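You operate a simulated robot arm through the tools that you are given. There is no shell and no other tool. Be economical: measure what you need, move in short steps, check, and stop when the job is done.

Carry out the task below with a simulated robot arm. There is one attempt and no reset: what you move stays moved.

JOB
Take the clean filter and leave it on the top of the right bench. Put the rubber mount from the lower shelf of the spares rack on the ledge of the wall rack. Fetch the filter can from the lower shelf of the spares rack and stand it in the recess of the filter tester. Put the 10 g weight from the lower shelf of the spares rack in the front outlet and the 20 g weight on top of the brown carton there. Take the small box that says "Washers" from the upper shelf of the spares rack and put it on the shelf under the right bench. Stack the 57 mm box from the lower shelf of the spares rack on top of the 92 mm box. Do these in any order. Set down upright: filter can.

The check looks at the end state, three seconds after you hand in, the way a careful person would. Anything else that was tipped, shoved, dropped, spilled or broken makes it a failure.

ROBOT AND FRAMES
A 7-joint arm with a fingered hand on a trunk, on a base that drives. Base frame: it is fixed to the floor where the robot stands at the start and does not move with it; the origin is under the middle of the robot, x ahead of it, y to its left, z up; the surface under the hand at the start is at about z = 880. Readings come in mm, degrees, newtons and seconds.
With the tool pointing down near the work surface it reaches from about 360 to 720 mm from the robot's upright axis, wherever it stands. Its first joint turns from -69.0 to 172.0 degrees. Places, roughly: box [5500, 5000, 750]; carton [5750, 4750, 750]; clean filter (13x9x5 cm) [700, 200, 900]; filter can [5500, 5250, 750]; front outlet (13x13 cm) [3900, 2320, 960]; ledge of the wall rack (34x20 cm) [5620, 1640, 960]; recess of the filter tester (17x13 cm) [3840, 460, 960]; rubber mount (5x5x5 cm) [5600, 5000, 800]; shelf under the right bench [1300, 2400, 200]; small box [5500, 4750, 1250]; top of the right bench [1300, 2200, 800]; weight [5500, 5000, 750]. Payload 3.4 kg.
Tool frame: the origin (TCP) lies between the finger pads and is the grasp point; the fingertips stand 25 mm ahead of it; z points along the fingers, y is the line along which they close. Largest opening 88 mm; the body of the gripper starts 29 mm behind the TCP. The gripper is a hand of 5 fingers: y runs from the thumb to the fingers, the wrist lies at [-13, -97, -162] in the tool frame, and closing takes about 1.5 s.
Orientation is that of the tool frame in the base frame, as [roll, pitch, yaw] about the fixed x, y, z axes, in that order (R = Rz(yaw) Ry(pitch) Rx(roll)). With the fingers straight down and the wrist toward the robot, the tool's x, y and z point along [0, 1, 0], [1, 0, 0] and [0, 0, -1] of the base frame.

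CONTROLS
- The arm moves only by the tool nudge_tool. Its argument "series" is a list of rows, each an object (a shift or turn left out is 0, a gripper value left out holds the last) with "offset": the shift along the tool's x, y, z in mm, a list of three; "turn": the turn, a rotation vector about the tool's x, y, z in degrees, a list of three. In form: [{"offset": [dx, dy, dz], "turn": [rx, ry, rz]}, ...]. A call has 1 to 8 rows; each row shifts and turns the commanded pose from where the row before left it, along the tool's axes as they then stand. "jaw" is the gripper command, from -1 (shut) to 1 (fully open), values between in proportion, set as the call begins (left out, the last holds). Rows are played at 5 a second. More than 50 mm and 8.6 degrees between two rows, or a gripper value outside its range, and nothing of the call is played. Where a pose cannot be reached the arm comes as near as it can. A force on the tool above 40 N (or 10 N above the force at the start of the call, whichever is more), or a blocked arm, ends the call early, and 0.2 s more pass. Each finger travels about 153 mm/s and halts on what it meets, pressing with about 28 N; the grip force reading is that of the motor and also rises with nothing between the fingers. The clock runs only during rows and for 0.2 s after the last one: add rows that do not move to give the fingers time. The reply holds the time, the measured pose of the TCP, the force on the tool along the base axes, the opening and the grip force, in the units named above and with some noise, with the torque about the TCP (base axes, N m) and any sound that the robot's microphone picked up, and new pictures: "views" is both (left out), scene, wrist or none.
- Cameras (640 x 400 px; columns grow to the right, rows downward): "scene" is now at [143, 11.3, 1330]; the picture's right is [0.12, -0.99, 0.00], its down [-0.24, -0.03, -0.97] and it looks along [0.96, 0.11, -0.24] (base axes); focal length 269 px, centre (320, 200). "wrist" rides on the gripper at [59, -79, -105] in the tool frame; the picture's right is [-0.73, 0.32, -0.61], its down [-0.62, -0.68, 0.38] and it looks along [-0.29, 0.66, 0.70] (tool axes); focal length 234 px, centre (320, 200).
- slide_trunk(by): slides the trunk up (or, below 0, down) by that many mm; the arm and the scene camera ride with it, the base frame stays. It gives what a move gives, with no picture.
- drive_base(legs): drives the robot by 1 to 6 legs, each [ahead, left, turn to the left] in mm, mm and degrees, along the robot's own axes; the way and the turn of a leg run together, so that a leg with both is an arc; at most 1500 mm and 180 degrees a leg. The arm and the cameras ride along, it lands a little off, and it stops where it bumps. It gives what a move gives, and a new picture of the scene camera.
- finger_targets(index, middle, ring, little, thumb_bend, thumb_turn): sets how far each is bent, from 0 (flat) to 1 (curled in); at 0.3 the hand is open as for a grip, at 0.7 the pads meet at the TCP. One left out holds its place. A second passes; each finger stops where it meets its share of the squeeze, and holds until it gets a number again. A gripper value or a shape takes the hand back. It gives what a move gives, with no picture; readings hold the bend of each and the force on index, middle, ring, little, thumb and palm. thumb_turn goes from beside the hand (0) to across from the fingers (1), as for a grip.
- hand_shape(shape): the hand has 5 fingers and takes this shape, open, in about a second: jaw (thumb against the fingers, like two jaws); tri (thumb and two fingers); tip (a fingertip pinch); poke (one finger out to press); point (the index stretched); flat (the hand flat); cup (the hand cupped); fist (a fist). The gripper value then closes the fingers along that shape, each until it touches; the sizes above hold for jaw. It gives what a move gives, with no picture.
- turn_head(pan, tilt): turns the head with the scene camera to pan (to the left, within 86 degrees either way) and tilt (down, from -29 to 69), counted from straight ahead of the robot. It gives what a move gives, and a new picture of the scene camera.
- locate(camera, pixels): for up to 12 pixels [column, row] of the newest picture of that camera ("zoom" is the newest enlarged one), the place [x, y, z] in the base frame of the surface seen there, good to about 2 mm. No time passes.
- close_up(camera, box): a new picture of the part [left, top, right, bottom] of that camera's present view, enlarged. No time passes.
- finish_job(): hands the job in; it is judged then, once.

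Work in short steps. Measure before you move; look again where a grasp or a placing could have gone wrong, and mend it. You have 138 turns and 260 pictures in all, those below and enlarged ones among them. Open the gripper and draw the arm clear of the work before you hand the job in, unless the task says otherwise.

The tools are called after "Call:" by a JSON object that holds its "api" and its "payload". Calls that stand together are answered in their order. nudge_tool: Moves the arm, as the interface text tells. Its arguments: {"type":"object","properties":{"series":{"type":"array"},"jaw":{"type":"number"},"views":{"type":"string","enum":["both","scene","wrist","none"]}},"required":["series"]} The other tools are called the same way: slide_trunk (by) slides the trunk up or down; hand_shape (shape) gives the hand a shape; finger_targets (index, middle, ring, little, thumb_bend, thumb_turn) moves the fingers one by one; drive_base (legs) drives the base; turn_head (pan, tilt) turns the head that bears the scene camera; locate (camera, pixels) gives the place of the surface under pixels of a picture; close_up (camera, box) takes an enlarged picture of a part of a camera's view; finish_job () hands the job in.

At the start:

```text
clock: 0.0
tcp_pos: [302.1, 173.8, 1188.8]
ee_rot: [-174.3, 0.1, 89.5]
ft_force: [-0.3, 0.1, 0.6]
ft_torque: [0.03, 0.02, -0.03]
gripper_width: 87.8
gripper_force: 0.0
shape: jaw
bend: [0.3, 0.3, 0.3, 0.3, 0.3, 0.98]
finger forces: [0.1, 0.0, 0.1, 0.1, 0.1, 0.0]
trunk travel left (down, up): [-554.0, 386.0]
robot x, y, heading: [-0.0, -0.8, 0.0]
head pan, tilt: [84.2, 22.3]
```

scene: 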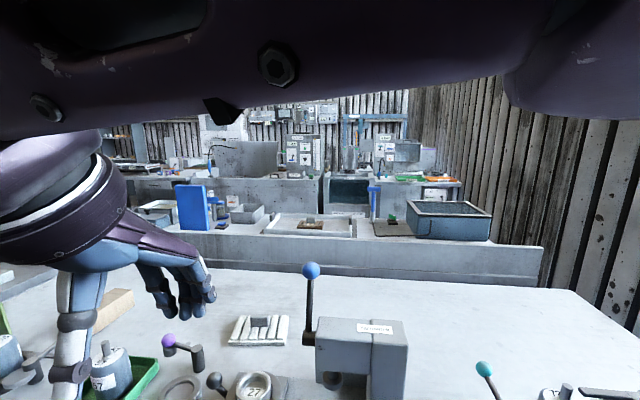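
wrist: 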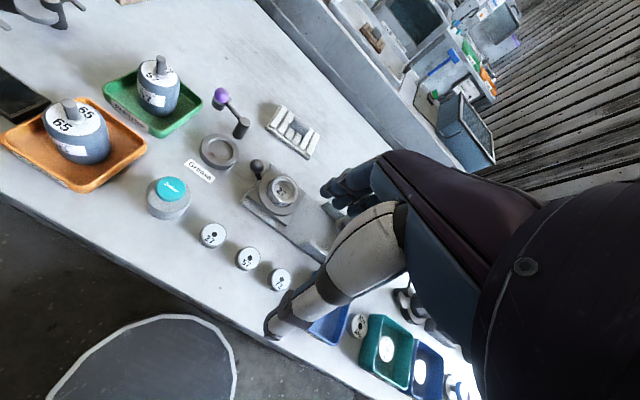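

I start by looking around: the white ribbed object at scene (258,330) may be the clean filter. I take a close-up and locate it.

Call:
{"api": "close_up", "payload": {"camera": "wrist", "box": [60, 20, 380, 220]}}

Call:
{"api": "locate", "payload": {"camera": "scene", "pixels": [[258, 322], [258, 330], [230, 342], [285, 343], [238, 318], [288, 318], [215, 300], [365, 330], [250, 385], [350, 250]]}}

Call:
{"api": "turn_head", "payload": {"pan": 0, "tilt": 35}}

```text
2.00 times, centred on (220, 120) of wrist
```

zoom: 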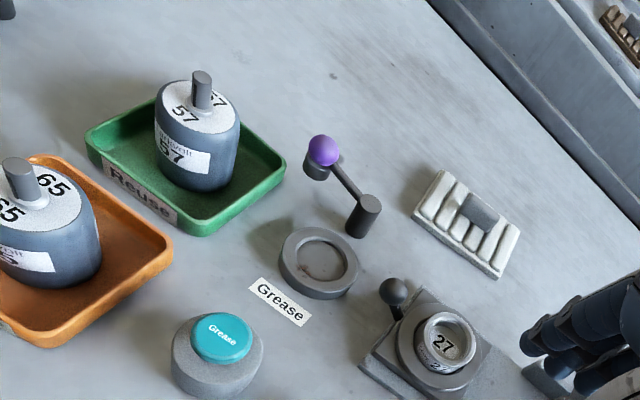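

```text
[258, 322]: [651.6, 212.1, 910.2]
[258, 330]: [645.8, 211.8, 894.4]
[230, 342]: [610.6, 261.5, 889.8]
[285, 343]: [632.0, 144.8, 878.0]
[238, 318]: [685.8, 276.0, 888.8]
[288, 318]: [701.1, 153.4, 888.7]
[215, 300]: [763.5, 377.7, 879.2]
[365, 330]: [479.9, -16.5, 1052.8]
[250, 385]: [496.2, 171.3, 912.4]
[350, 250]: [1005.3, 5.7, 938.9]
```

```text
clock: 1.6
tcp_pos: [301.3, 172.5, 1189.1]
ee_rot: [-174.3, 0.1, 89.5]
ft_force: [0.2, -0.4, 0.8]
ft_torque: [-0.02, 0.02, 0.03]
gripper_width: 87.7
gripper_force: 0.0
shape: jaw
bend: [0.3, 0.3, 0.3, 0.3, 0.3, 0.98]
finger forces: [0.0, 0.0, 0.0, 0.1, 0.0, 0.0]
trunk travel left (down, up): [-554.0, 386.0]
robot x, y, heading: [4.1, -0.4, 0.1]
head pan, tilt: [0.0, 35.0]
```

scene: 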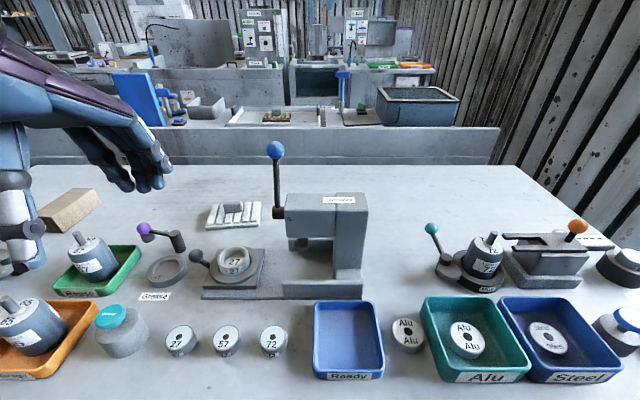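

The filter sits at about [655,210], with a grey handle block at (232,208). I zoom in to measure the handle.

Call:
{"api": "close_up", "payload": {"camera": "scene", "box": [182, 180, 282, 242]}}

Call:
{"api": "locate", "payload": {"camera": "zoom", "pixels": [[262, 172], [350, 166], [265, 150], [390, 150], [300, 165], [310, 205], [150, 290], [480, 285], [180, 155], [470, 140], [60, 250], [310, 330]]}}

```text
6.40 times, centred on (232, 211) of scene
```

zoom: 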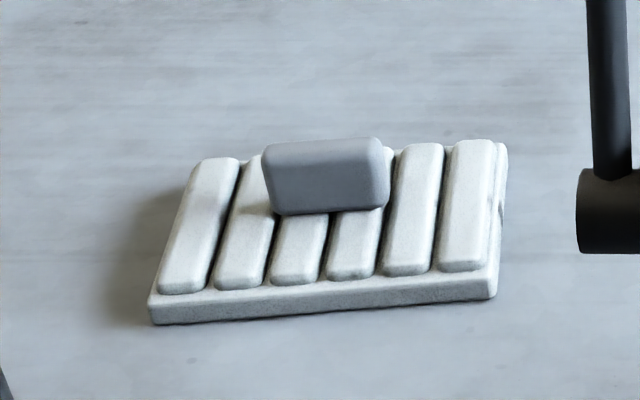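

```text
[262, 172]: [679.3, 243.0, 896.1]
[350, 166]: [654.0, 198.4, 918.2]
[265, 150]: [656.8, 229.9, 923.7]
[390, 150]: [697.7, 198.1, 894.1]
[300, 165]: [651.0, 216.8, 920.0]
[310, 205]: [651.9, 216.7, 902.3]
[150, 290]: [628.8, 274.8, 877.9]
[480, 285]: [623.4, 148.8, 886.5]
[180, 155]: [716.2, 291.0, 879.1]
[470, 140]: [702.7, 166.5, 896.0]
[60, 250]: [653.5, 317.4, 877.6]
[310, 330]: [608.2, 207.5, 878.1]
```

Handle: front face x≈651, y 188–233, z 897–925. I straighten the tool and move above it at z≈1010.

Call:
{"api": "nudge_tool", "payload": {"series": [{"turn": [-5.7, 0, 0]}, {"offset": [0, 45, 0]}, {"offset": [7, 50, 0]}, {"offset": [7, 50, 10]}, {"offset": [7, 50, 20]}, {"offset": [7, 50, 30]}, {"offset": [7, 50, 30]}, {"offset": [0, 50, 30]}], "jaw": 0.3, "views": "both"}}

```text
refused: row 3 steps farther than a row can; nothing moved
```

Row lengths must stay under 50 mm in total; I use smaller steps.

Call:
{"api": "nudge_tool", "payload": {"series": [{"turn": [-5.7, 0, 0]}, {"offset": [0, 45, 0]}, {"offset": [7, 48, 0]}, {"offset": [7, 47, 10]}, {"offset": [7, 45, 18]}, {"offset": [7, 45, 18]}, {"offset": [7, 45, 18]}, {"offset": [0, 45, 18]}], "jaw": 0.3, "views": "both"}}

```text
clock: 3.4
tcp_pos: [579.6, 184.0, 1104.8]
ee_rot: [179.9, 0.3, 89.6]
ft_force: [-0.9, -0.1, -0.3]
ft_torque: [0.02, 0.03, -0.01]
gripper_width: 57.3
gripper_force: 0.1
shape: jaw
bend: [0.28, 0.39, 0.35, 0.36, 0.61, 1.0]
finger forces: [0.1, 0.0, 0.0, 0.0, 0.0, 0.0]
out of reach, approached as far as the arm can: row 7, 8
trunk travel left (down, up): [-554.0, 386.0]
robot x, y, heading: [-2.1, -0.4, 0.2]
head pan, tilt: [0.0, 35.0]
```

scene: 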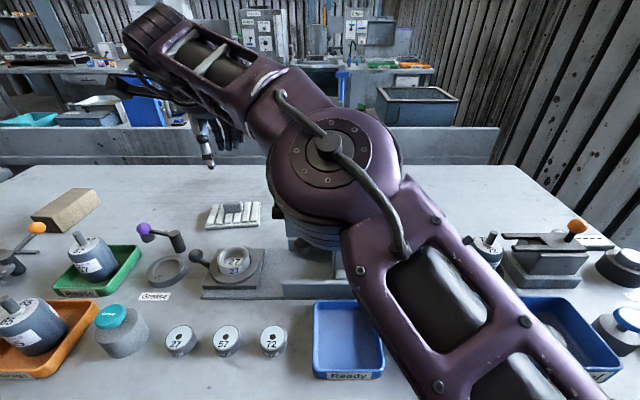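
wrist: 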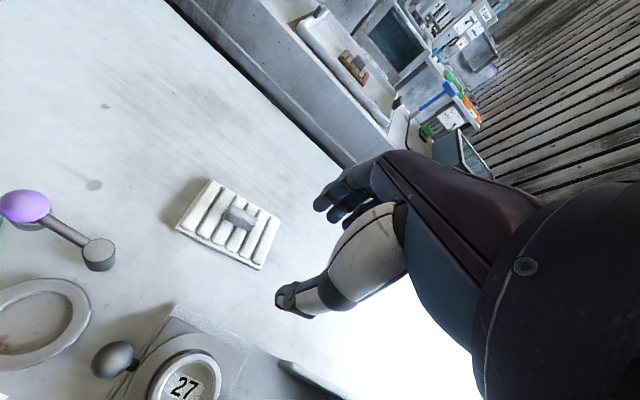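

The arm is at reach limit at this height. I check the press lever and elbow positions before descending.

Call:
{"api": "locate", "payload": {"camera": "scene", "pixels": [[330, 150], [300, 215], [335, 240], [250, 110], [370, 250], [210, 160], [285, 195], [400, 200], [233, 208]]}}

Call:
{"api": "locate", "payload": {"camera": "wrist", "pixels": [[240, 214], [228, 217], [254, 218], [205, 180], [280, 215], [176, 228], [262, 268], [300, 370]]}}

```text
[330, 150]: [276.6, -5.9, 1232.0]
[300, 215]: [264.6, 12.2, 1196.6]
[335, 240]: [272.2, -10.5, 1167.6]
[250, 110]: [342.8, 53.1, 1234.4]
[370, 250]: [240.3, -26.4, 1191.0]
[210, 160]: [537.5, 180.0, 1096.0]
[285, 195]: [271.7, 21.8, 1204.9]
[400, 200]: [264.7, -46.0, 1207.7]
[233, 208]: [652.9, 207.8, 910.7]
```

```text
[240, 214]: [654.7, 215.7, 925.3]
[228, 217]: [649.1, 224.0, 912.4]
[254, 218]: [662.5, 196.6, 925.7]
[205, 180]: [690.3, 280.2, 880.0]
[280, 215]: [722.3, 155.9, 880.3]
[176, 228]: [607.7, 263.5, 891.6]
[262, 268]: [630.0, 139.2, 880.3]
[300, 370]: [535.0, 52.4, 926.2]
```

Handle centre ≈(660,208), long axis turned ≈+11° from y. I descend while yawing, staying clear above the filter.

Call:
{"api": "nudge_tool", "payload": {"series": [{"offset": [0, 0, 30], "turn": [0, 0, -5.5]}, {"offset": [0, 0, 40], "turn": [0, 0, -5.5]}, {"offset": [0, 0, 30]}, {}], "views": "none"}}

```text
clock: 4.4
tcp_pos: [580.1, 183.8, 1006.6]
ee_rot: [-180.0, 0.1, 100.4]
ft_force: [-0.6, 0.0, -0.1]
ft_torque: [0.0, -0.01, 0.0]
gripper_width: 57.4
gripper_force: 0.1
shape: jaw
bend: [0.28, 0.39, 0.35, 0.36, 0.61, 1.0]
finger forces: [0.0, 0.0, 0.0, 0.1, 0.1, 0.0]
trunk travel left (down, up): [-554.0, 386.0]
robot x, y, heading: [-0.6, 0.2, 0.1]
head pan, tilt: [0.0, 35.0]
```

Reach is fine here; I move over the handle.

Call:
{"api": "nudge_tool", "payload": {"series": [{"offset": [4.6, 41.5, 0]}, {"offset": [4.6, 41.5, 0]}, {"offset": [0, 0, 15]}, {}], "views": "both"}}

```text
clock: 5.4
tcp_pos: [618.8, 192.9, 990.3]
ee_rot: [-180.0, 0.1, 100.4]
ft_force: [0.0, -1.0, 0.3]
ft_torque: [-0.04, 0.03, -0.01]
gripper_width: 57.8
gripper_force: 0.0
shape: jaw
bend: [0.28, 0.39, 0.35, 0.36, 0.61, 1.0]
finger forces: [0.1, 0.1, 0.0, 0.1, 0.0, 0.0]
out of reach, approached as far as the arm can: row 2
trunk travel left (down, up): [-554.0, 386.0]
robot x, y, heading: [0.1, 0.7, -0.3]
head pan, tilt: [0.0, 35.0]
```

scene: 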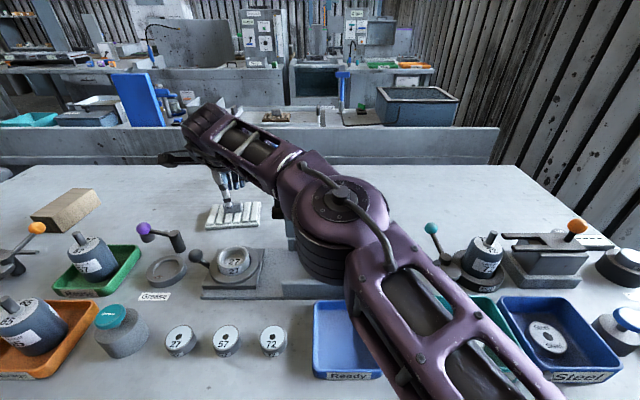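
wrist: 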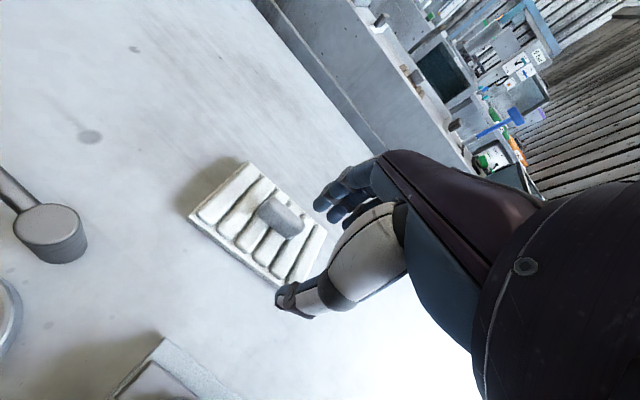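

Need ~45 mm more reach. I check the forearm's place relative to the press lever before driving ahead.

Call:
{"api": "locate", "payload": {"camera": "scene", "pixels": [[275, 150], [240, 150], [200, 130], [300, 240], [280, 190], [240, 190], [290, 240]]}}

Call:
{"api": "turn_head", "payload": {"pan": 0, "tilt": 65}}

```text
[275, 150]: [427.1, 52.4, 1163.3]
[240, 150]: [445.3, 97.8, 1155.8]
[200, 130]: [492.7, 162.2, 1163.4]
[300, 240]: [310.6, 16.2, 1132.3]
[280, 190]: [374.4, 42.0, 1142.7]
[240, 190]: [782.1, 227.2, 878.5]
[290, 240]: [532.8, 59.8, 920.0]
```

```text
clock: 6.3
tcp_pos: [619.5, 192.3, 989.6]
ee_rot: [180.0, 0.1, 100.5]
ft_force: [0.6, 0.0, 0.5]
ft_torque: [0.02, -0.01, -0.01]
gripper_width: 57.4
gripper_force: 0.1
shape: jaw
bend: [0.28, 0.39, 0.35, 0.36, 0.61, 1.0]
finger forces: [0.1, 0.0, 0.1, 0.0, 0.0, 0.1]
trunk travel left (down, up): [-554.0, 386.0]
robot x, y, heading: [-2.6, 2.3, -0.0]
head pan, tilt: [0.0, 65.0]
```

scene: 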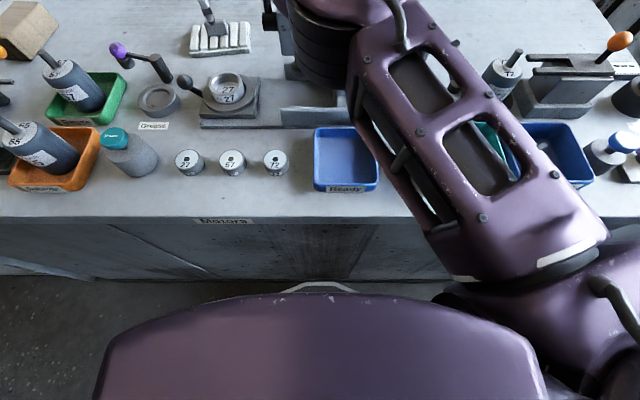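

I measure the gap between base and bench.

Call:
{"api": "locate", "payload": {"camera": "scene", "pixels": [[320, 287], [320, 278], [100, 278], [40, 276], [320, 222], [300, 289], [280, 293], [60, 300]]}}

```text
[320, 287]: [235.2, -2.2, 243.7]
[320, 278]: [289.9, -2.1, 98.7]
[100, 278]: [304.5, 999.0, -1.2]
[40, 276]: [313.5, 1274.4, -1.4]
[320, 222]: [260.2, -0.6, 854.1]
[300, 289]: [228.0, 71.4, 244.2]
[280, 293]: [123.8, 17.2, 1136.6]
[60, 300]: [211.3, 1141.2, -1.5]
```

Base front is at x≈235, bench panel ≈295. A 35 mm drive ahead is safe.

Call:
{"api": "drive_base", "payload": {"legs": [[35, 0, 0]]}}

Call:
{"api": "nudge_tool", "payload": {"series": [{"offset": [0, 0, 15]}, {}], "views": "wrist"}}

```text
clock: 7.3
tcp_pos: [639.6, 199.8, 995.9]
ee_rot: [179.5, 0.3, 101.1]
ft_force: [-0.6, 0.2, 0.1]
ft_torque: [-0.02, 0.0, -0.02]
gripper_width: 57.6
gripper_force: 0.0
shape: jaw
bend: [0.28, 0.39, 0.35, 0.36, 0.61, 1.0]
finger forces: [0.1, 0.0, 0.0, 0.0, 0.0, 0.1]
trunk travel left (down, up): [-554.0, 386.0]
robot x, y, heading: [29.4, -1.0, 0.0]
head pan, tilt: [0.0, 65.0]
stopped in leg 1: the robot was blocked; the commanded pose is now the measured one
```

scene: 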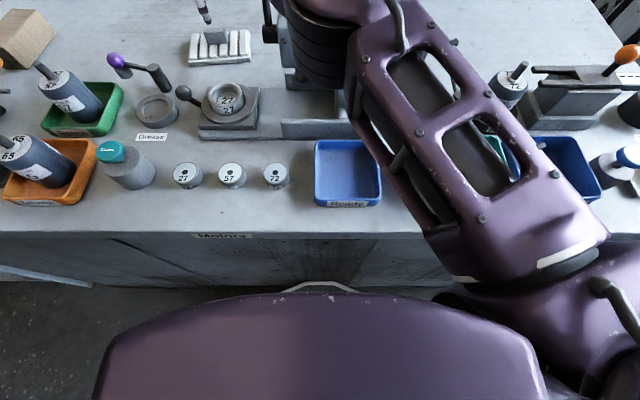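

```text
clock: 7.9
tcp_pos: [637.1, 203.0, 983.0]
ee_rot: [179.2, 0.5, 101.3]
ft_force: [-1.0, -0.5, 1.4]
ft_torque: [-0.01, 0.01, 0.04]
gripper_width: 57.4
gripper_force: 0.1
shape: jaw
bend: [0.28, 0.39, 0.35, 0.36, 0.61, 1.0]
finger forces: [0.1, 0.1, 0.0, 0.0, 0.0, 0.1]
trunk travel left (down, up): [-554.0, 386.0]
robot x, y, heading: [23.4, 1.0, 0.2]
head pan, tilt: [0.0, 65.0]
```

wrist: 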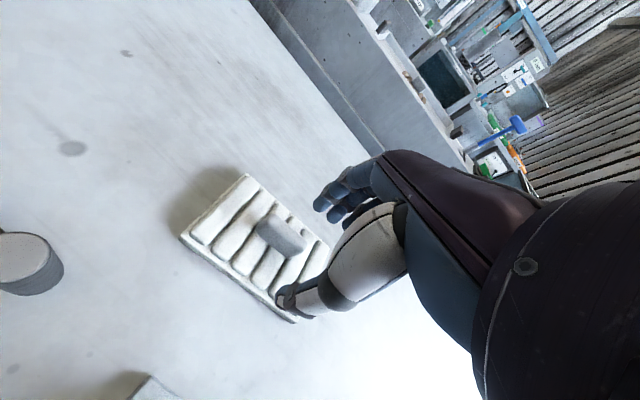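

Blocked after ~25 mm (base near the bench). I re-measure the handle from the wrist view.

Call:
{"api": "locate", "payload": {"camera": "wrist", "pixels": [[265, 218], [298, 245], [258, 230], [282, 236], [246, 175], [182, 236], [325, 245], [297, 320]]}}

Call:
{"api": "nudge_tool", "payload": {"series": [{"offset": [1, 22, 10]}, {"offset": [0, 0, 0]}], "views": "wrist"}}

```text
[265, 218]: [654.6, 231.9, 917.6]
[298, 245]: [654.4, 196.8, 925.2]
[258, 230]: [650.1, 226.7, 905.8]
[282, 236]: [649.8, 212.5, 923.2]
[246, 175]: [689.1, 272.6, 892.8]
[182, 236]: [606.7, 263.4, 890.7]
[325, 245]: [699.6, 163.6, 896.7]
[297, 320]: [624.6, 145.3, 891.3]
```

```text
clock: 8.5
tcp_pos: [643.9, 199.8, 978.5]
ee_rot: [179.1, 0.7, 101.3]
ft_force: [0.1, -0.5, -0.4]
ft_torque: [-0.02, 0.01, 0.03]
gripper_width: 57.6
gripper_force: 0.0
shape: jaw
bend: [0.28, 0.39, 0.35, 0.36, 0.61, 1.0]
finger forces: [0.0, 0.1, 0.1, 0.0, 0.0, 0.0]
out of reach, approached as far as the arm can: row 1
trunk travel left (down, up): [-554.0, 386.0]
robot x, y, heading: [24.0, 2.5, 0.1]
head pan, tilt: [0.0, 65.0]
```

wrist: 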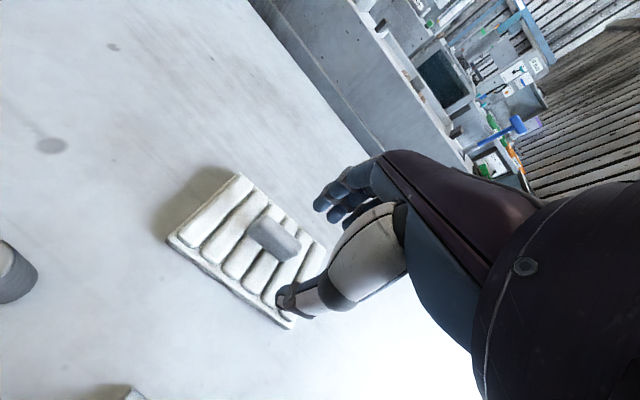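

I check the lever's location, then lower the trunk a bit to extend reach.

Call:
{"api": "locate", "payload": {"camera": "scene", "pixels": [[270, 34], [266, 8], [290, 70], [320, 60], [345, 40], [310, 12]]}}

Call:
{"api": "nudge_tool", "payload": {"series": [{"offset": [0, 0, 20], "turn": [0, 0, 3]}, {"offset": [7, 13, 0]}, {}], "views": "none"}}

```text
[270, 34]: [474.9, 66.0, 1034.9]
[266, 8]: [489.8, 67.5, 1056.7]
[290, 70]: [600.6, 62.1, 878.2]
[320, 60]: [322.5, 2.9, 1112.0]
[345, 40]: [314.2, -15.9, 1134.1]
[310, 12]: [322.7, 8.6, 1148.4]
```

```text
clock: 9.3
tcp_pos: [646.6, 198.1, 954.3]
ee_rot: [179.4, 0.6, 98.2]
ft_force: [-0.5, 0.4, -0.6]
ft_torque: [0.0, -0.03, -0.02]
gripper_width: 57.3
gripper_force: 0.0
shape: jaw
bend: [0.28, 0.39, 0.35, 0.36, 0.61, 1.0]
finger forces: [0.0, 0.0, 0.0, 0.1, 0.1, 0.0]
out of reach, approached as far as the arm can: row 2
trunk travel left (down, up): [-554.0, 386.0]
robot x, y, heading: [26.4, -2.8, 0.1]
head pan, tilt: [0.0, 65.0]
```

The lever is at about (480,66), near the forearm. I look at it with the head raised.

Call:
{"api": "turn_head", "payload": {"pan": 0, "tilt": 35}}

```text
clock: 10.2
tcp_pos: [646.1, 199.3, 956.5]
ee_rot: [179.5, 0.6, 98.3]
ft_force: [1.1, -0.1, -0.9]
ft_torque: [-0.01, 0.0, 0.04]
gripper_width: 57.6
gripper_force: 0.2
shape: jaw
bend: [0.28, 0.39, 0.35, 0.36, 0.61, 1.0]
finger forces: [0.0, 0.0, 0.0, 0.0, 0.0, 0.1]
trunk travel left (down, up): [-554.0, 386.0]
robot x, y, heading: [30.2, -3.2, 0.1]
head pan, tilt: [0.0, 35.0]
```

scene: 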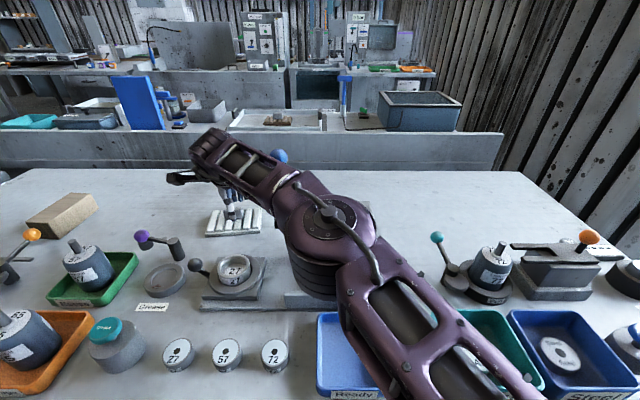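

I measure the ball at (281,156) and the forearm next to it.

Call:
{"api": "locate", "payload": {"camera": "scene", "pixels": [[280, 155], [280, 172], [268, 180], [255, 165], [290, 185], [232, 212], [230, 150], [285, 180], [262, 190], [275, 205]]}}

Call:
{"api": "close_up", "payload": {"camera": "scene", "box": [180, 120, 340, 220]}}

```text
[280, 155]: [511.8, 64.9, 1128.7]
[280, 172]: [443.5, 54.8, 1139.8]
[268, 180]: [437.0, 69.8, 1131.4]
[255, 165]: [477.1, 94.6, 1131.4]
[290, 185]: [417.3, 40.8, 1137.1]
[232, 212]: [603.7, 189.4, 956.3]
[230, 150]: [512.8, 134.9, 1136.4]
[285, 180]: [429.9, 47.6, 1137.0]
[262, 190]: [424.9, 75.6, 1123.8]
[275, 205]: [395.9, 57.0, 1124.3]
```

```text
4.00 times, centred on (260, 170) of scene
```

zoom: 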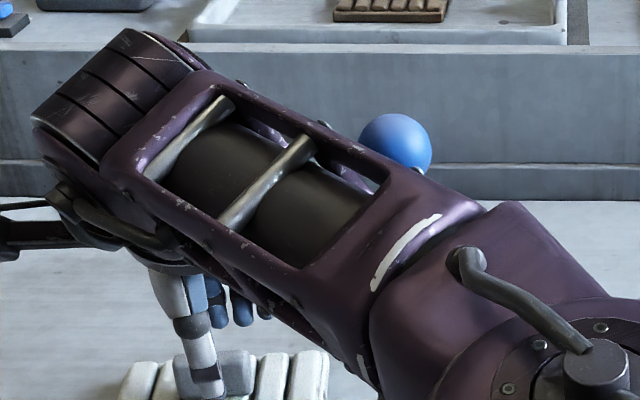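

The forearm is very close to the lever ball (512,65,1129). I retreat: raise the hand slightly, back off, then shift left so that the arm is clear of the press.

Call:
{"api": "nudge_tool", "payload": {"series": [{"offset": [0, 0, -20]}, {"offset": [0, 0, -20]}], "views": "none"}}

Call:
{"api": "drive_base", "payload": {"legs": [[-60, 0, 0], [0, 200, 0]]}}

```text
clock: 10.8
tcp_pos: [649.1, 195.4, 995.2]
ee_rot: [179.3, 0.5, 98.2]
ft_force: [0.6, -0.7, 0.0]
ft_torque: [0.02, 0.02, 0.01]
gripper_width: 57.4
gripper_force: 0.0
shape: jaw
bend: [0.28, 0.39, 0.35, 0.36, 0.61, 1.0]
finger forces: [0.0, 0.0, 0.1, 0.0, 0.0, 0.0]
out of reach, approached as far as the arm can: row 2
trunk travel left (down, up): [-554.0, 386.0]
robot x, y, heading: [24.7, 2.5, 0.2]
head pan, tilt: [0.0, 35.0]
```

```text
clock: 13.0
tcp_pos: [593.2, 390.6, 990.4]
ee_rot: [179.7, 0.2, 98.0]
ft_force: [-1.1, -0.2, -0.5]
ft_torque: [0.01, -0.02, -0.04]
gripper_width: 57.4
gripper_force: 0.1
shape: jaw
bend: [0.28, 0.39, 0.35, 0.36, 0.61, 1.0]
finger forces: [0.0, 0.0, 0.1, 0.0, 0.1, 0.1]
trunk travel left (down, up): [-554.0, 386.0]
robot x, y, heading: [-28.1, 201.9, 0.0]
head pan, tilt: [0.0, 35.0]
```

scene: 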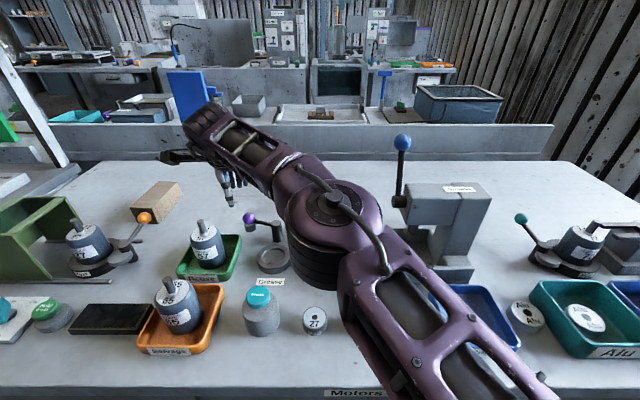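

Lever is upright and untouched. Now I swing the hand right to y≈212 at this height.

Call:
{"api": "nudge_tool", "payload": {"series": [{"offset": [-44, -4, 0]}, {"offset": [-44, -4, 0]}, {"offset": [-44, -4, 0]}, {"offset": [-44, -4, 0]}, {}], "views": "none"}}

Call:
{"api": "drive_base", "payload": {"legs": [[42, 0, 0]]}}

```text
clock: 14.2
tcp_pos: [602.3, 213.6, 991.6]
ee_rot: [179.7, 0.2, 98.1]
ft_force: [0.8, -0.2, -0.4]
ft_torque: [0.0, -0.03, 0.0]
gripper_width: 57.2
gripper_force: 0.1
shape: jaw
bend: [0.28, 0.39, 0.35, 0.36, 0.61, 1.0]
finger forces: [0.1, 0.0, 0.1, 0.1, 0.0, 0.1]
trunk travel left (down, up): [-554.0, 386.0]
robot x, y, heading: [-32.0, 199.3, 0.1]
head pan, tilt: [0.0, 35.0]
```

```text
clock: 15.1
tcp_pos: [643.4, 213.4, 991.5]
ee_rot: [179.8, 0.1, 98.0]
ft_force: [0.6, 0.2, 0.1]
ft_torque: [0.03, -0.01, -0.01]
gripper_width: 57.6
gripper_force: 0.1
shape: jaw
bend: [0.28, 0.39, 0.35, 0.36, 0.61, 1.0]
finger forces: [0.1, 0.1, 0.0, 0.0, 0.1, 0.0]
trunk travel left (down, up): [-554.0, 386.0]
robot x, y, heading: [8.4, 205.2, 0.3]
head pan, tilt: [0.0, 35.0]
```

scene: 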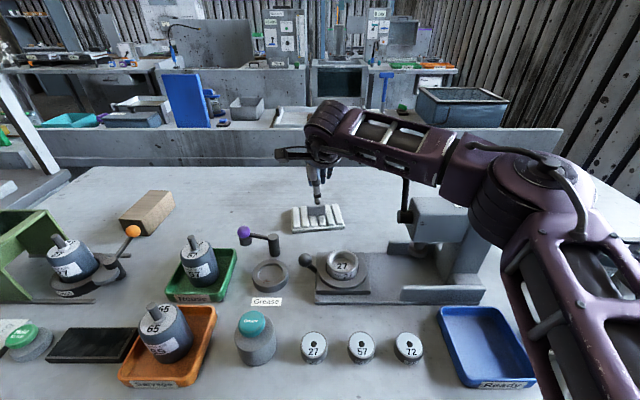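

The forearm hides the ball near (405,150). I check its clearance.

Call:
{"api": "locate", "payload": {"camera": "scene", "pixels": [[404, 195], [405, 180], [405, 165], [440, 180], [430, 150], [350, 150], [480, 210], [550, 220]]}}

Call:
{"api": "nudge_tool", "payload": {"series": [{"offset": [-1, 13, 0]}, {}], "views": "wrist"}}

```text
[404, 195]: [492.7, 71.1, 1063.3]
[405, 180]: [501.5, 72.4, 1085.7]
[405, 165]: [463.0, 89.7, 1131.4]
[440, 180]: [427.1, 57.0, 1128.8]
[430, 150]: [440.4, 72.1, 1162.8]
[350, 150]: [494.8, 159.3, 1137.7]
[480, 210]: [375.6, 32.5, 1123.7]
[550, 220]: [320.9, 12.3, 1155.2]
```

```text
clock: 15.7
tcp_pos: [653.2, 214.9, 994.1]
ee_rot: [179.5, 0.2, 98.1]
ft_force: [0.8, 0.0, 0.5]
ft_torque: [0.01, -0.01, -0.01]
gripper_width: 57.0
gripper_force: 0.2
shape: jaw
bend: [0.28, 0.39, 0.35, 0.36, 0.61, 1.0]
finger forces: [0.1, 0.0, 0.0, 0.0, 0.1, 0.1]
trunk travel left (down, up): [-554.0, 386.0]
robot x, y, heading: [10.5, 200.2, 0.3]
head pan, tilt: [0.0, 35.0]
```

wrist: 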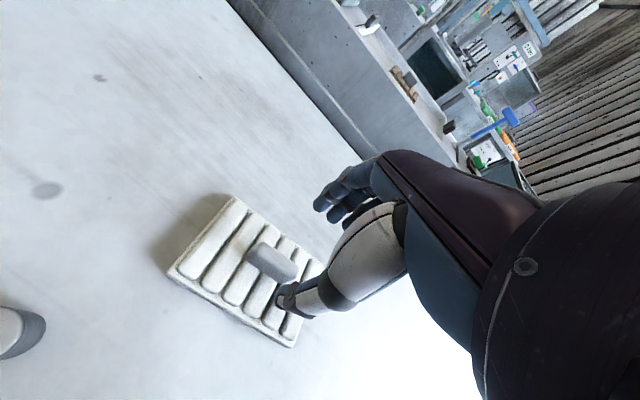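

Clearance to the lever ball is tight; shifting the base further left makes the forearm come from a better angle. I lift slightly, drive left 140, then bring the hand back right.

Call:
{"api": "drive_base", "payload": {"legs": [[-25, 0, 0], [0, 140, 0]]}}

Call:
{"api": "nudge_tool", "payload": {"series": [{"offset": [-45, -4, 0]}, {"offset": [-45, -4, 0]}, {"offset": [-45, -4, 0]}, {}], "views": "scene"}}

```text
clock: 17.4
tcp_pos: [632.0, 354.1, 991.6]
ee_rot: [179.8, 0.1, 97.9]
ft_force: [-0.1, 1.3, 0.0]
ft_torque: [0.0, 0.02, 0.03]
gripper_width: 57.3
gripper_force: 0.1
shape: jaw
bend: [0.28, 0.39, 0.35, 0.36, 0.61, 1.0]
finger forces: [0.1, 0.1, 0.0, 0.0, 0.1, 0.1]
trunk travel left (down, up): [-554.0, 386.0]
robot x, y, heading: [-16.7, 340.8, -0.0]
head pan, tilt: [0.0, 35.0]
```

scene: 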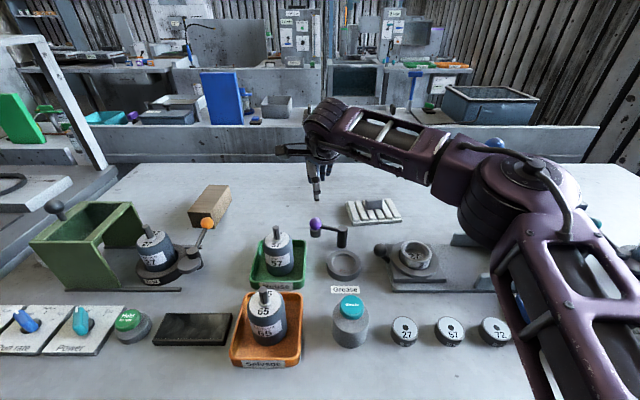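

```text
clock: 18.4
tcp_pos: [638.4, 218.7, 992.0]
ee_rot: [179.8, 0.3, 98.0]
ft_force: [0.1, 0.0, 0.7]
ft_torque: [-0.02, 0.01, -0.06]
gripper_width: 57.6
gripper_force: 0.1
shape: jaw
bend: [0.28, 0.39, 0.35, 0.36, 0.61, 1.0]
finger forces: [0.0, 0.1, 0.0, 0.0, 0.0, 0.0]
trunk travel left (down, up): [-554.0, 386.0]
robot x, y, heading: [-12.5, 340.0, -0.1]
head pan, tilt: [0.0, 35.0]
```

scene: 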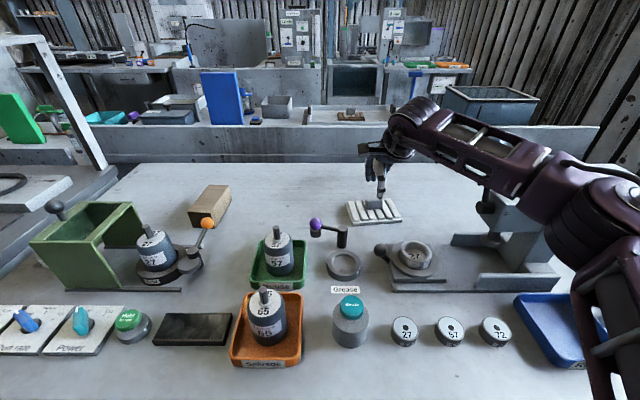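

I check the forearm positions again.

Call:
{"api": "locate", "payload": {"camera": "scene", "pixels": [[487, 195], [500, 150], [490, 175], [530, 190], [445, 140], [600, 230], [470, 150], [540, 165]]}}

Call:
{"api": "close_up", "payload": {"camera": "scene", "box": [400, 90, 560, 250]}}

```text
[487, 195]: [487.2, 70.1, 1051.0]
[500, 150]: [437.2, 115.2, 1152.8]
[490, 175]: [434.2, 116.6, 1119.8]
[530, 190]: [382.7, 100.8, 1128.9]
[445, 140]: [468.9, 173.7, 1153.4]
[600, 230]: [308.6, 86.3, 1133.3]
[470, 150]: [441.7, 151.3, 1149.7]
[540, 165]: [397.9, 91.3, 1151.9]
```

```text
2.50 times, centred on (480, 170) of scene
```

zoom: 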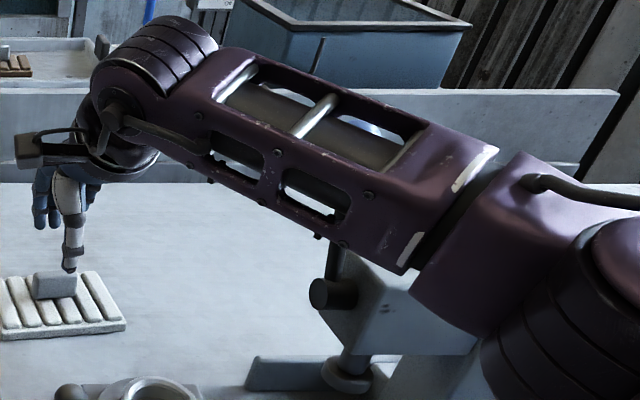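

Clearance is good now (~80 mm). I move above the handle and check by wrist view.

Call:
{"api": "drive_base", "payload": {"legs": [[16, 0, 0]]}}

Call:
{"api": "nudge_tool", "payload": {"series": [{"offset": [-7, 2, 25]}, {}], "views": "wrist"}}

```text
clock: 19.2
tcp_pos: [653.9, 218.5, 990.9]
ee_rot: [179.7, 0.0, 98.0]
ft_force: [0.7, 0.4, -0.6]
ft_torque: [-0.02, 0.02, 0.0]
gripper_width: 57.5
gripper_force: 0.0
shape: jaw
bend: [0.28, 0.39, 0.35, 0.36, 0.61, 1.0]
finger forces: [0.1, 0.0, 0.0, 0.1, 0.0, 0.1]
trunk travel left (down, up): [-554.0, 386.0]
robot x, y, heading: [2.0, 341.1, -0.1]
head pan, tilt: [0.0, 35.0]
```

scene: 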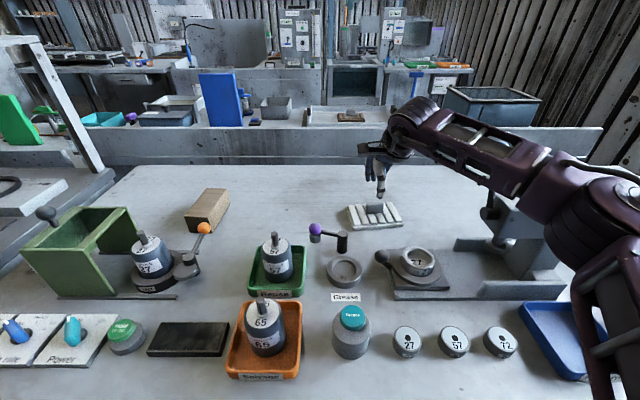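

```text
clock: 19.8
tcp_pos: [657.8, 213.2, 968.1]
ee_rot: [179.7, 0.0, 98.0]
ft_force: [0.0, 0.3, 0.1]
ft_torque: [-0.01, -0.02, 0.04]
gripper_width: 57.3
gripper_force: 0.1
shape: jaw
bend: [0.28, 0.39, 0.35, 0.36, 0.61, 1.0]
finger forces: [0.0, 0.1, 0.1, 0.1, 0.0, 0.1]
trunk travel left (down, up): [-554.0, 386.0]
robot x, y, heading: [-0.1, 340.2, 0.2]
head pan, tilt: [0.0, 35.0]
```

wrist: 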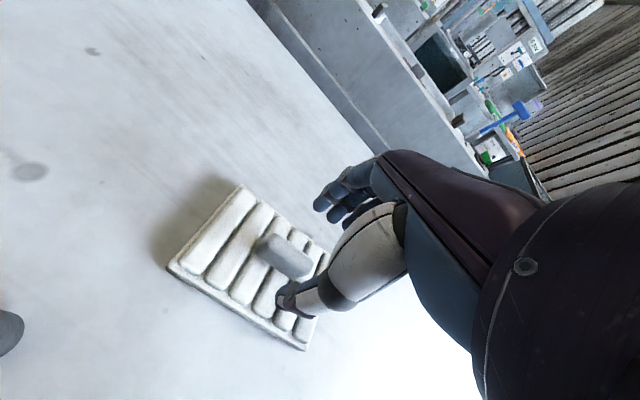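

Aligned; I descend 38 mm to straddle the handle.

Call:
{"api": "nudge_tool", "payload": {"series": [{"offset": [0, 0, 19]}, {"offset": [0, 0, 19]}, {}], "views": "both"}}

Call:
{"api": "close_up", "payload": {"camera": "wrist", "box": [180, 140, 400, 340]}}

```text
clock: 20.6
tcp_pos: [658.5, 211.4, 929.3]
ee_rot: [179.7, 0.1, 98.0]
ft_force: [-0.6, 0.5, -0.5]
ft_torque: [-0.03, 0.0, -0.03]
gripper_width: 57.4
gripper_force: 0.0
shape: jaw
bend: [0.28, 0.39, 0.35, 0.36, 0.61, 1.0]
finger forces: [0.0, 0.0, 0.1, 0.0, 0.0, 0.0]
trunk travel left (down, up): [-554.0, 386.0]
robot x, y, heading: [1.1, 342.3, 0.2]
head pan, tilt: [0.0, 35.0]
```

scene: 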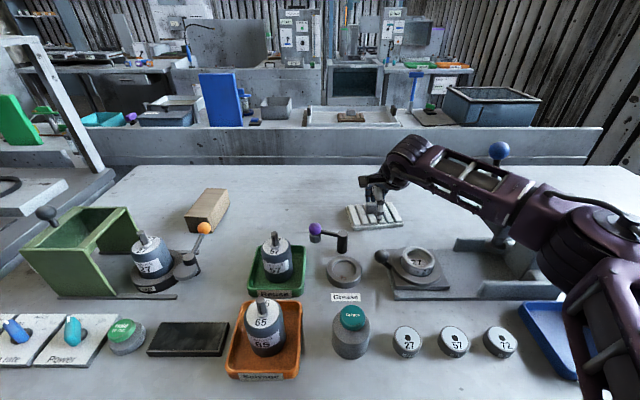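
wrist: 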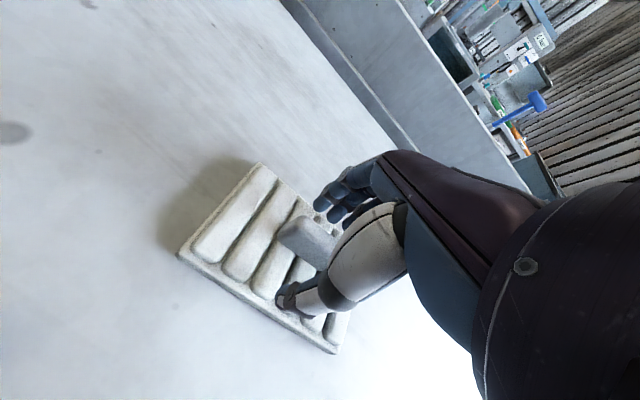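

```text
2.00 times, centred on (290, 240) of wrist
```

zoom: 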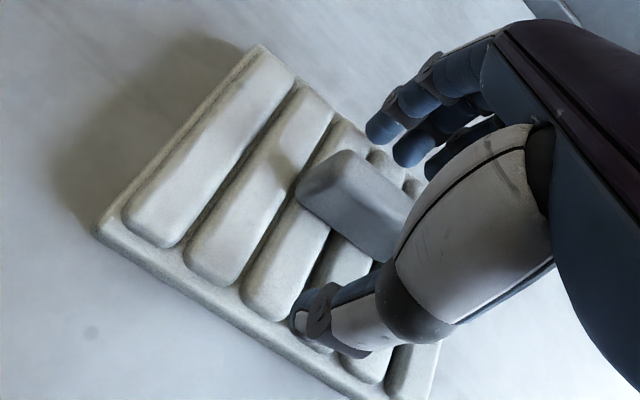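

The handle is between thumb and fingers; I close.

Call:
{"api": "nudge_tool", "payload": {"series": [{}, {}, {}, {}, {}, {}, {}, {}], "jaw": -1, "views": "none"}}

Call:
{"api": "nudge_tool", "payload": {"series": [{"offset": [0, 0, -20]}, {"offset": [0, 0, -30]}, {"offset": [0, -10, -40]}, {}], "views": "both"}}

```text
clock: 22.4
tcp_pos: [657.5, 212.3, 928.9]
ee_rot: [179.6, 0.1, 98.0]
ft_force: [0.2, -0.3, 0.1]
ft_torque: [0.01, 0.0, -0.01]
gripper_width: 7.7
gripper_force: 28.1
shape: jaw
bend: [0.71, 0.66, 0.69, 0.7, 0.73, 1.0]
finger forces: [16.5, 6.4, 2.7, 0.0, 25.9, 0.0]
trunk travel left (down, up): [-554.0, 386.0]
robot x, y, heading: [-0.5, 340.2, 0.2]
head pan, tilt: [0.0, 35.0]
```

```text
clock: 23.4
tcp_pos: [647.8, 210.8, 1018.2]
ee_rot: [179.8, 0.1, 97.8]
ft_force: [0.1, -0.7, -0.8]
ft_torque: [0.01, 0.02, -0.04]
gripper_width: 7.3
gripper_force: 27.3
shape: jaw
bend: [0.71, 0.67, 0.7, 0.7, 0.74, 1.0]
finger forces: [17.3, 6.1, 2.6, 0.0, 26.0, 0.0]
trunk travel left (down, up): [-554.0, 386.0]
robot x, y, heading: [0.8, 339.4, 0.2]
head pan, tilt: [0.0, 35.0]
```

scene: 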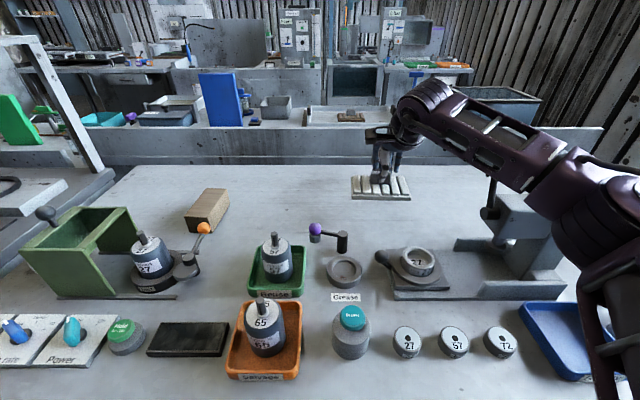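
wrist: 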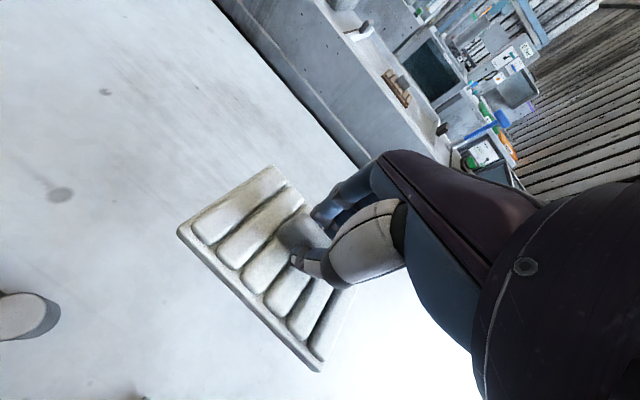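

The filter is held and lifted. I raise the trunk 100, back out 400 mm and look left toward the right bench.

Call:
{"api": "slide_trunk", "payload": {"by": 100}}

Call:
{"api": "drive_base", "payload": {"legs": [[-450, 0, 0]]}}

Call:
{"api": "turn_head", "payload": {"pan": 60, "tilt": 20}}

```text
clock: 24.7
tcp_pos: [647.7, 211.1, 1118.0]
ee_rot: [179.6, 0.1, 98.1]
ft_force: [0.0, -0.3, -1.0]
ft_torque: [-0.01, -0.01, 0.0]
gripper_width: 7.2
gripper_force: 27.8
shape: jaw
bend: [0.71, 0.67, 0.7, 0.7, 0.74, 1.0]
finger forces: [17.3, 6.1, 2.6, 0.0, 25.9, 0.1]
trunk travel left (down, up): [-654.0, 286.0]
robot x, y, heading: [2.0, 340.2, 0.0]
head pan, tilt: [0.0, 35.0]
```

```text
clock: 27.4
tcp_pos: [200.4, 210.9, 1119.1]
ee_rot: [179.7, 0.1, 98.3]
ft_force: [-0.3, 0.2, -0.2]
ft_torque: [0.0, -0.01, 0.0]
gripper_width: 7.2
gripper_force: 27.9
shape: jaw
bend: [0.71, 0.67, 0.7, 0.7, 0.74, 1.0]
finger forces: [17.4, 6.0, 2.6, 0.1, 25.9, 0.0]
trunk travel left (down, up): [-654.0, 286.0]
robot x, y, heading: [-449.0, 337.6, 0.2]
head pan, tilt: [0.0, 35.0]
```

scene: 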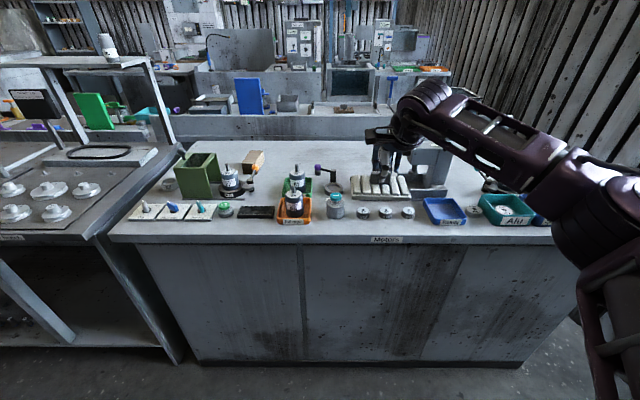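

```text
clock: 28.8
tcp_pos: [199.7, 211.4, 1119.4]
ee_rot: [179.7, 0.1, 98.2]
ft_force: [-0.4, 0.5, -1.3]
ft_torque: [0.02, 0.0, 0.03]
gripper_width: 7.2
gripper_force: 28.0
shape: jaw
bend: [0.71, 0.67, 0.7, 0.7, 0.74, 1.0]
finger forces: [17.3, 6.0, 2.5, 0.1, 25.9, 0.0]
trunk travel left (down, up): [-654.0, 286.0]
robot x, y, heading: [-448.4, 340.1, 0.4]
head pan, tilt: [60.0, 20.0]
```

scene: 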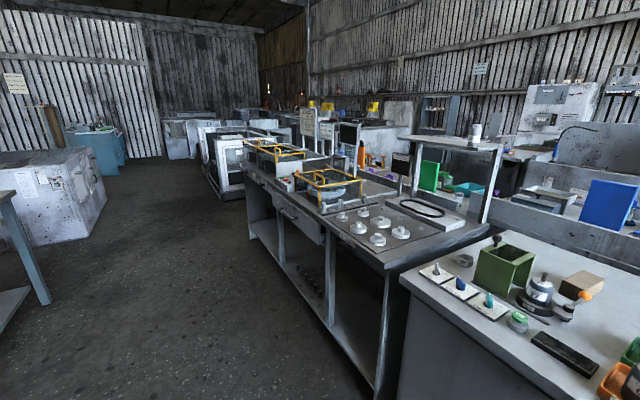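

I locate the bench with the shelf beneath.

Call:
{"api": "locate", "payload": {"camera": "scene", "pixels": [[400, 225], [340, 215], [380, 265], [270, 185], [247, 165], [400, 200], [345, 350], [290, 265], [5, 220], [300, 180], [440, 200], [330, 195]]}}

Call:
{"api": "close_up", "payload": {"camera": "scene", "box": [230, 100, 510, 280]}}

```text
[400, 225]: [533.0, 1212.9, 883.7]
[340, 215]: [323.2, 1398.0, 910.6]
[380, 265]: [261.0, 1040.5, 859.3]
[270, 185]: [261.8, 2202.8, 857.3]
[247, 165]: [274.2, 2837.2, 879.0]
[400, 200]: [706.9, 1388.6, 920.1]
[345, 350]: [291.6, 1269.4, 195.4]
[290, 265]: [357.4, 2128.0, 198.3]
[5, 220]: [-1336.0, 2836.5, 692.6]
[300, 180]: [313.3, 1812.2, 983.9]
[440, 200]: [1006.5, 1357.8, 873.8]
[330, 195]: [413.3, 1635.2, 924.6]
```

```text
2.22 times, centred on (370, 190) of scene
```

zoom: 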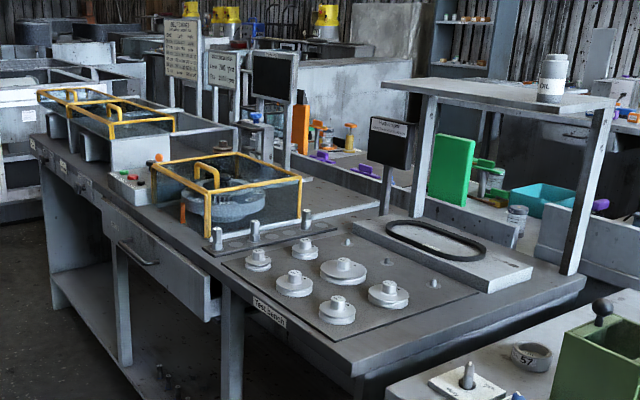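

I raise the trunk to get an overview for mapping.

Call:
{"api": "slide_trunk", "payload": {"by": 280}}

Call:
{"api": "turn_head", "payload": {"pan": 35, "tilt": 12}}

Call:
{"api": "close_up", "payload": {"camera": "scene", "box": [0, 100, 320, 300]}}

Call:
{"api": "close_up", "payload": {"camera": "scene", "box": [320, 60, 640, 260]}}

```text
clock: 31.6
tcp_pos: [200.5, 211.2, 1398.7]
ee_rot: [179.6, 0.1, 98.1]
ft_force: [0.4, 0.3, -0.8]
ft_torque: [0.0, -0.02, 0.01]
gripper_width: 7.3
gripper_force: 27.7
shape: jaw
bend: [0.71, 0.67, 0.7, 0.7, 0.74, 1.0]
finger forces: [17.2, 6.0, 2.5, 0.0, 25.9, 0.1]
trunk travel left (down, up): [-934.0, 6.0]
robot x, y, heading: [-443.6, 340.8, 0.3]
head pan, tilt: [60.0, 20.0]
```

```text
clock: 32.5
tcp_pos: [200.2, 210.4, 1399.6]
ee_rot: [179.7, 0.1, 98.1]
ft_force: [-0.6, -0.9, 0.7]
ft_torque: [0.02, 0.0, 0.01]
gripper_width: 7.1
gripper_force: 28.4
shape: jaw
bend: [0.71, 0.67, 0.7, 0.7, 0.74, 1.0]
finger forces: [17.3, 5.9, 2.6, 0.0, 25.9, 0.0]
trunk travel left (down, up): [-934.0, 6.0]
robot x, y, heading: [-443.3, 341.1, 0.0]
head pan, tilt: [35.0, 12.0]
```

scene: 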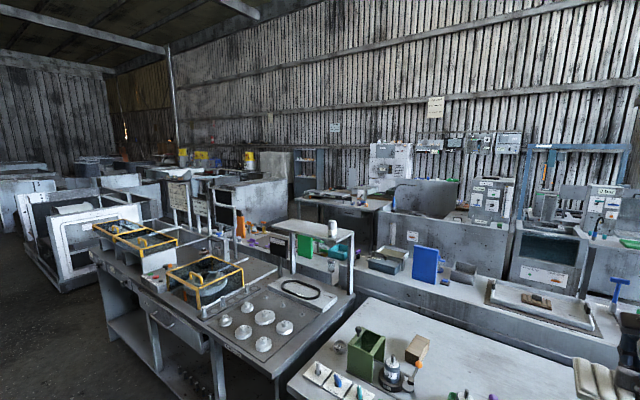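

```text
2.00 times, centred on (160, 200) of scene
```

zoom: 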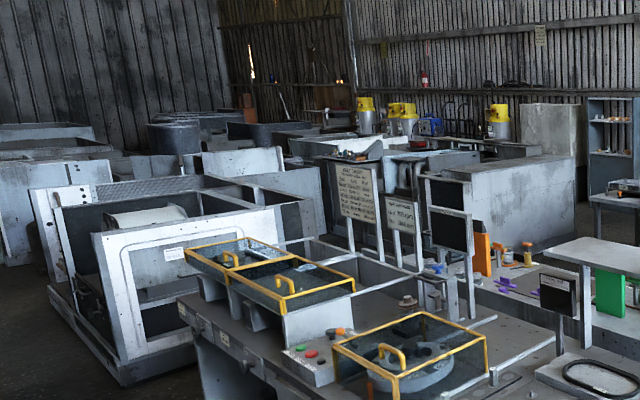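

```text
2.00 times, centred on (480, 160) of scene
```

zoom: 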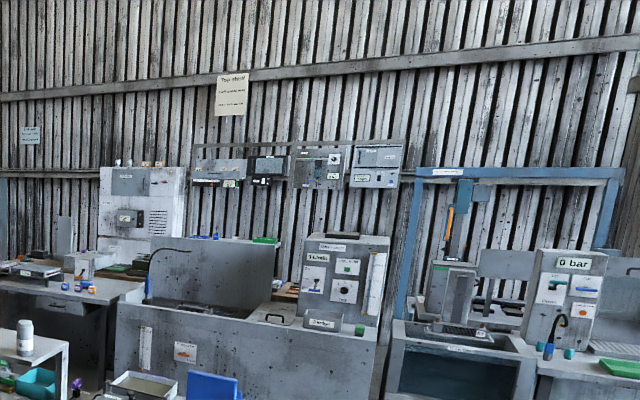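

I locate several surfaces to build a map.

Call:
{"api": "locate", "payload": {"camera": "scene", "pixels": [[440, 300], [390, 285], [545, 300], [270, 240], [320, 262], [340, 210], [440, 245], [275, 200], [305, 175], [250, 220], [560, 245], [610, 320]]}}

Call:
{"api": "turn_head", "payload": {"pan": 65, "tilt": 12}}

Call:
{"api": "locate", "payload": {"camera": "scene", "pixels": [[320, 200], [250, 200], [200, 230], [400, 200], [440, 190], [470, 200], [500, 190], [350, 175], [300, 165], [100, 200], [150, 160], [20, 200]]}}

```text
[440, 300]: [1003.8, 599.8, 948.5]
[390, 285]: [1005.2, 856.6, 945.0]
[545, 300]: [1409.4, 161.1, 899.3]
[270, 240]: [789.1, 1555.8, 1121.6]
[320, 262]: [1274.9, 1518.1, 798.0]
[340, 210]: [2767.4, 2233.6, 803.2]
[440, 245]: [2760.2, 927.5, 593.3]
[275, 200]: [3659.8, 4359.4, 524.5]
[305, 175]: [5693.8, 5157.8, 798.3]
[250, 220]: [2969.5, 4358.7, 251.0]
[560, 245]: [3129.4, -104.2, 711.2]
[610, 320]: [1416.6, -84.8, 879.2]
```

```text
clock: 33.4
tcp_pos: [200.3, 210.4, 1399.4]
ee_rot: [179.7, 0.1, 98.2]
ft_force: [-0.6, -0.5, -0.9]
ft_torque: [-0.01, 0.01, 0.0]
gripper_width: 7.0
gripper_force: 28.0
shape: jaw
bend: [0.71, 0.67, 0.7, 0.7, 0.74, 1.0]
finger forces: [17.2, 6.0, 2.6, 0.0, 25.9, 0.1]
trunk travel left (down, up): [-934.0, 6.0]
robot x, y, heading: [-447.8, 339.8, 0.0]
head pan, tilt: [65.0, 12.0]
```

scene: 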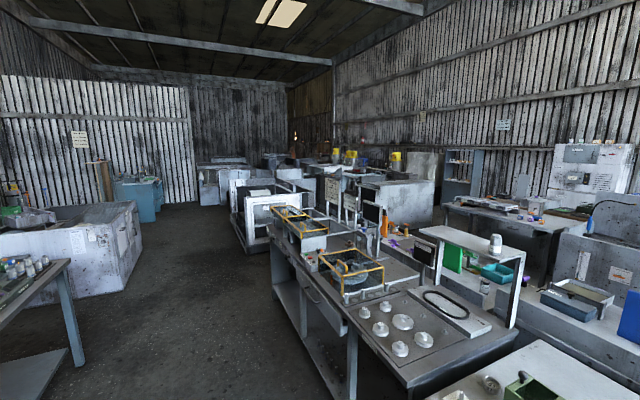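

```text
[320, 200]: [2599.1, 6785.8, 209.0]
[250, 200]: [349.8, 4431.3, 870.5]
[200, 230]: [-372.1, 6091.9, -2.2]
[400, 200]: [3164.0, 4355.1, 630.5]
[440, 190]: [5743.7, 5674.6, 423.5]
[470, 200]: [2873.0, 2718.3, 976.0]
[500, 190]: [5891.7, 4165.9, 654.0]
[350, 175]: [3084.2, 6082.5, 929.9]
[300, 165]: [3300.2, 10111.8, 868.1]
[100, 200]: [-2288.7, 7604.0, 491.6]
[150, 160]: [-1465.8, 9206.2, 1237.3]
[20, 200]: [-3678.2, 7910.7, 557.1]
```

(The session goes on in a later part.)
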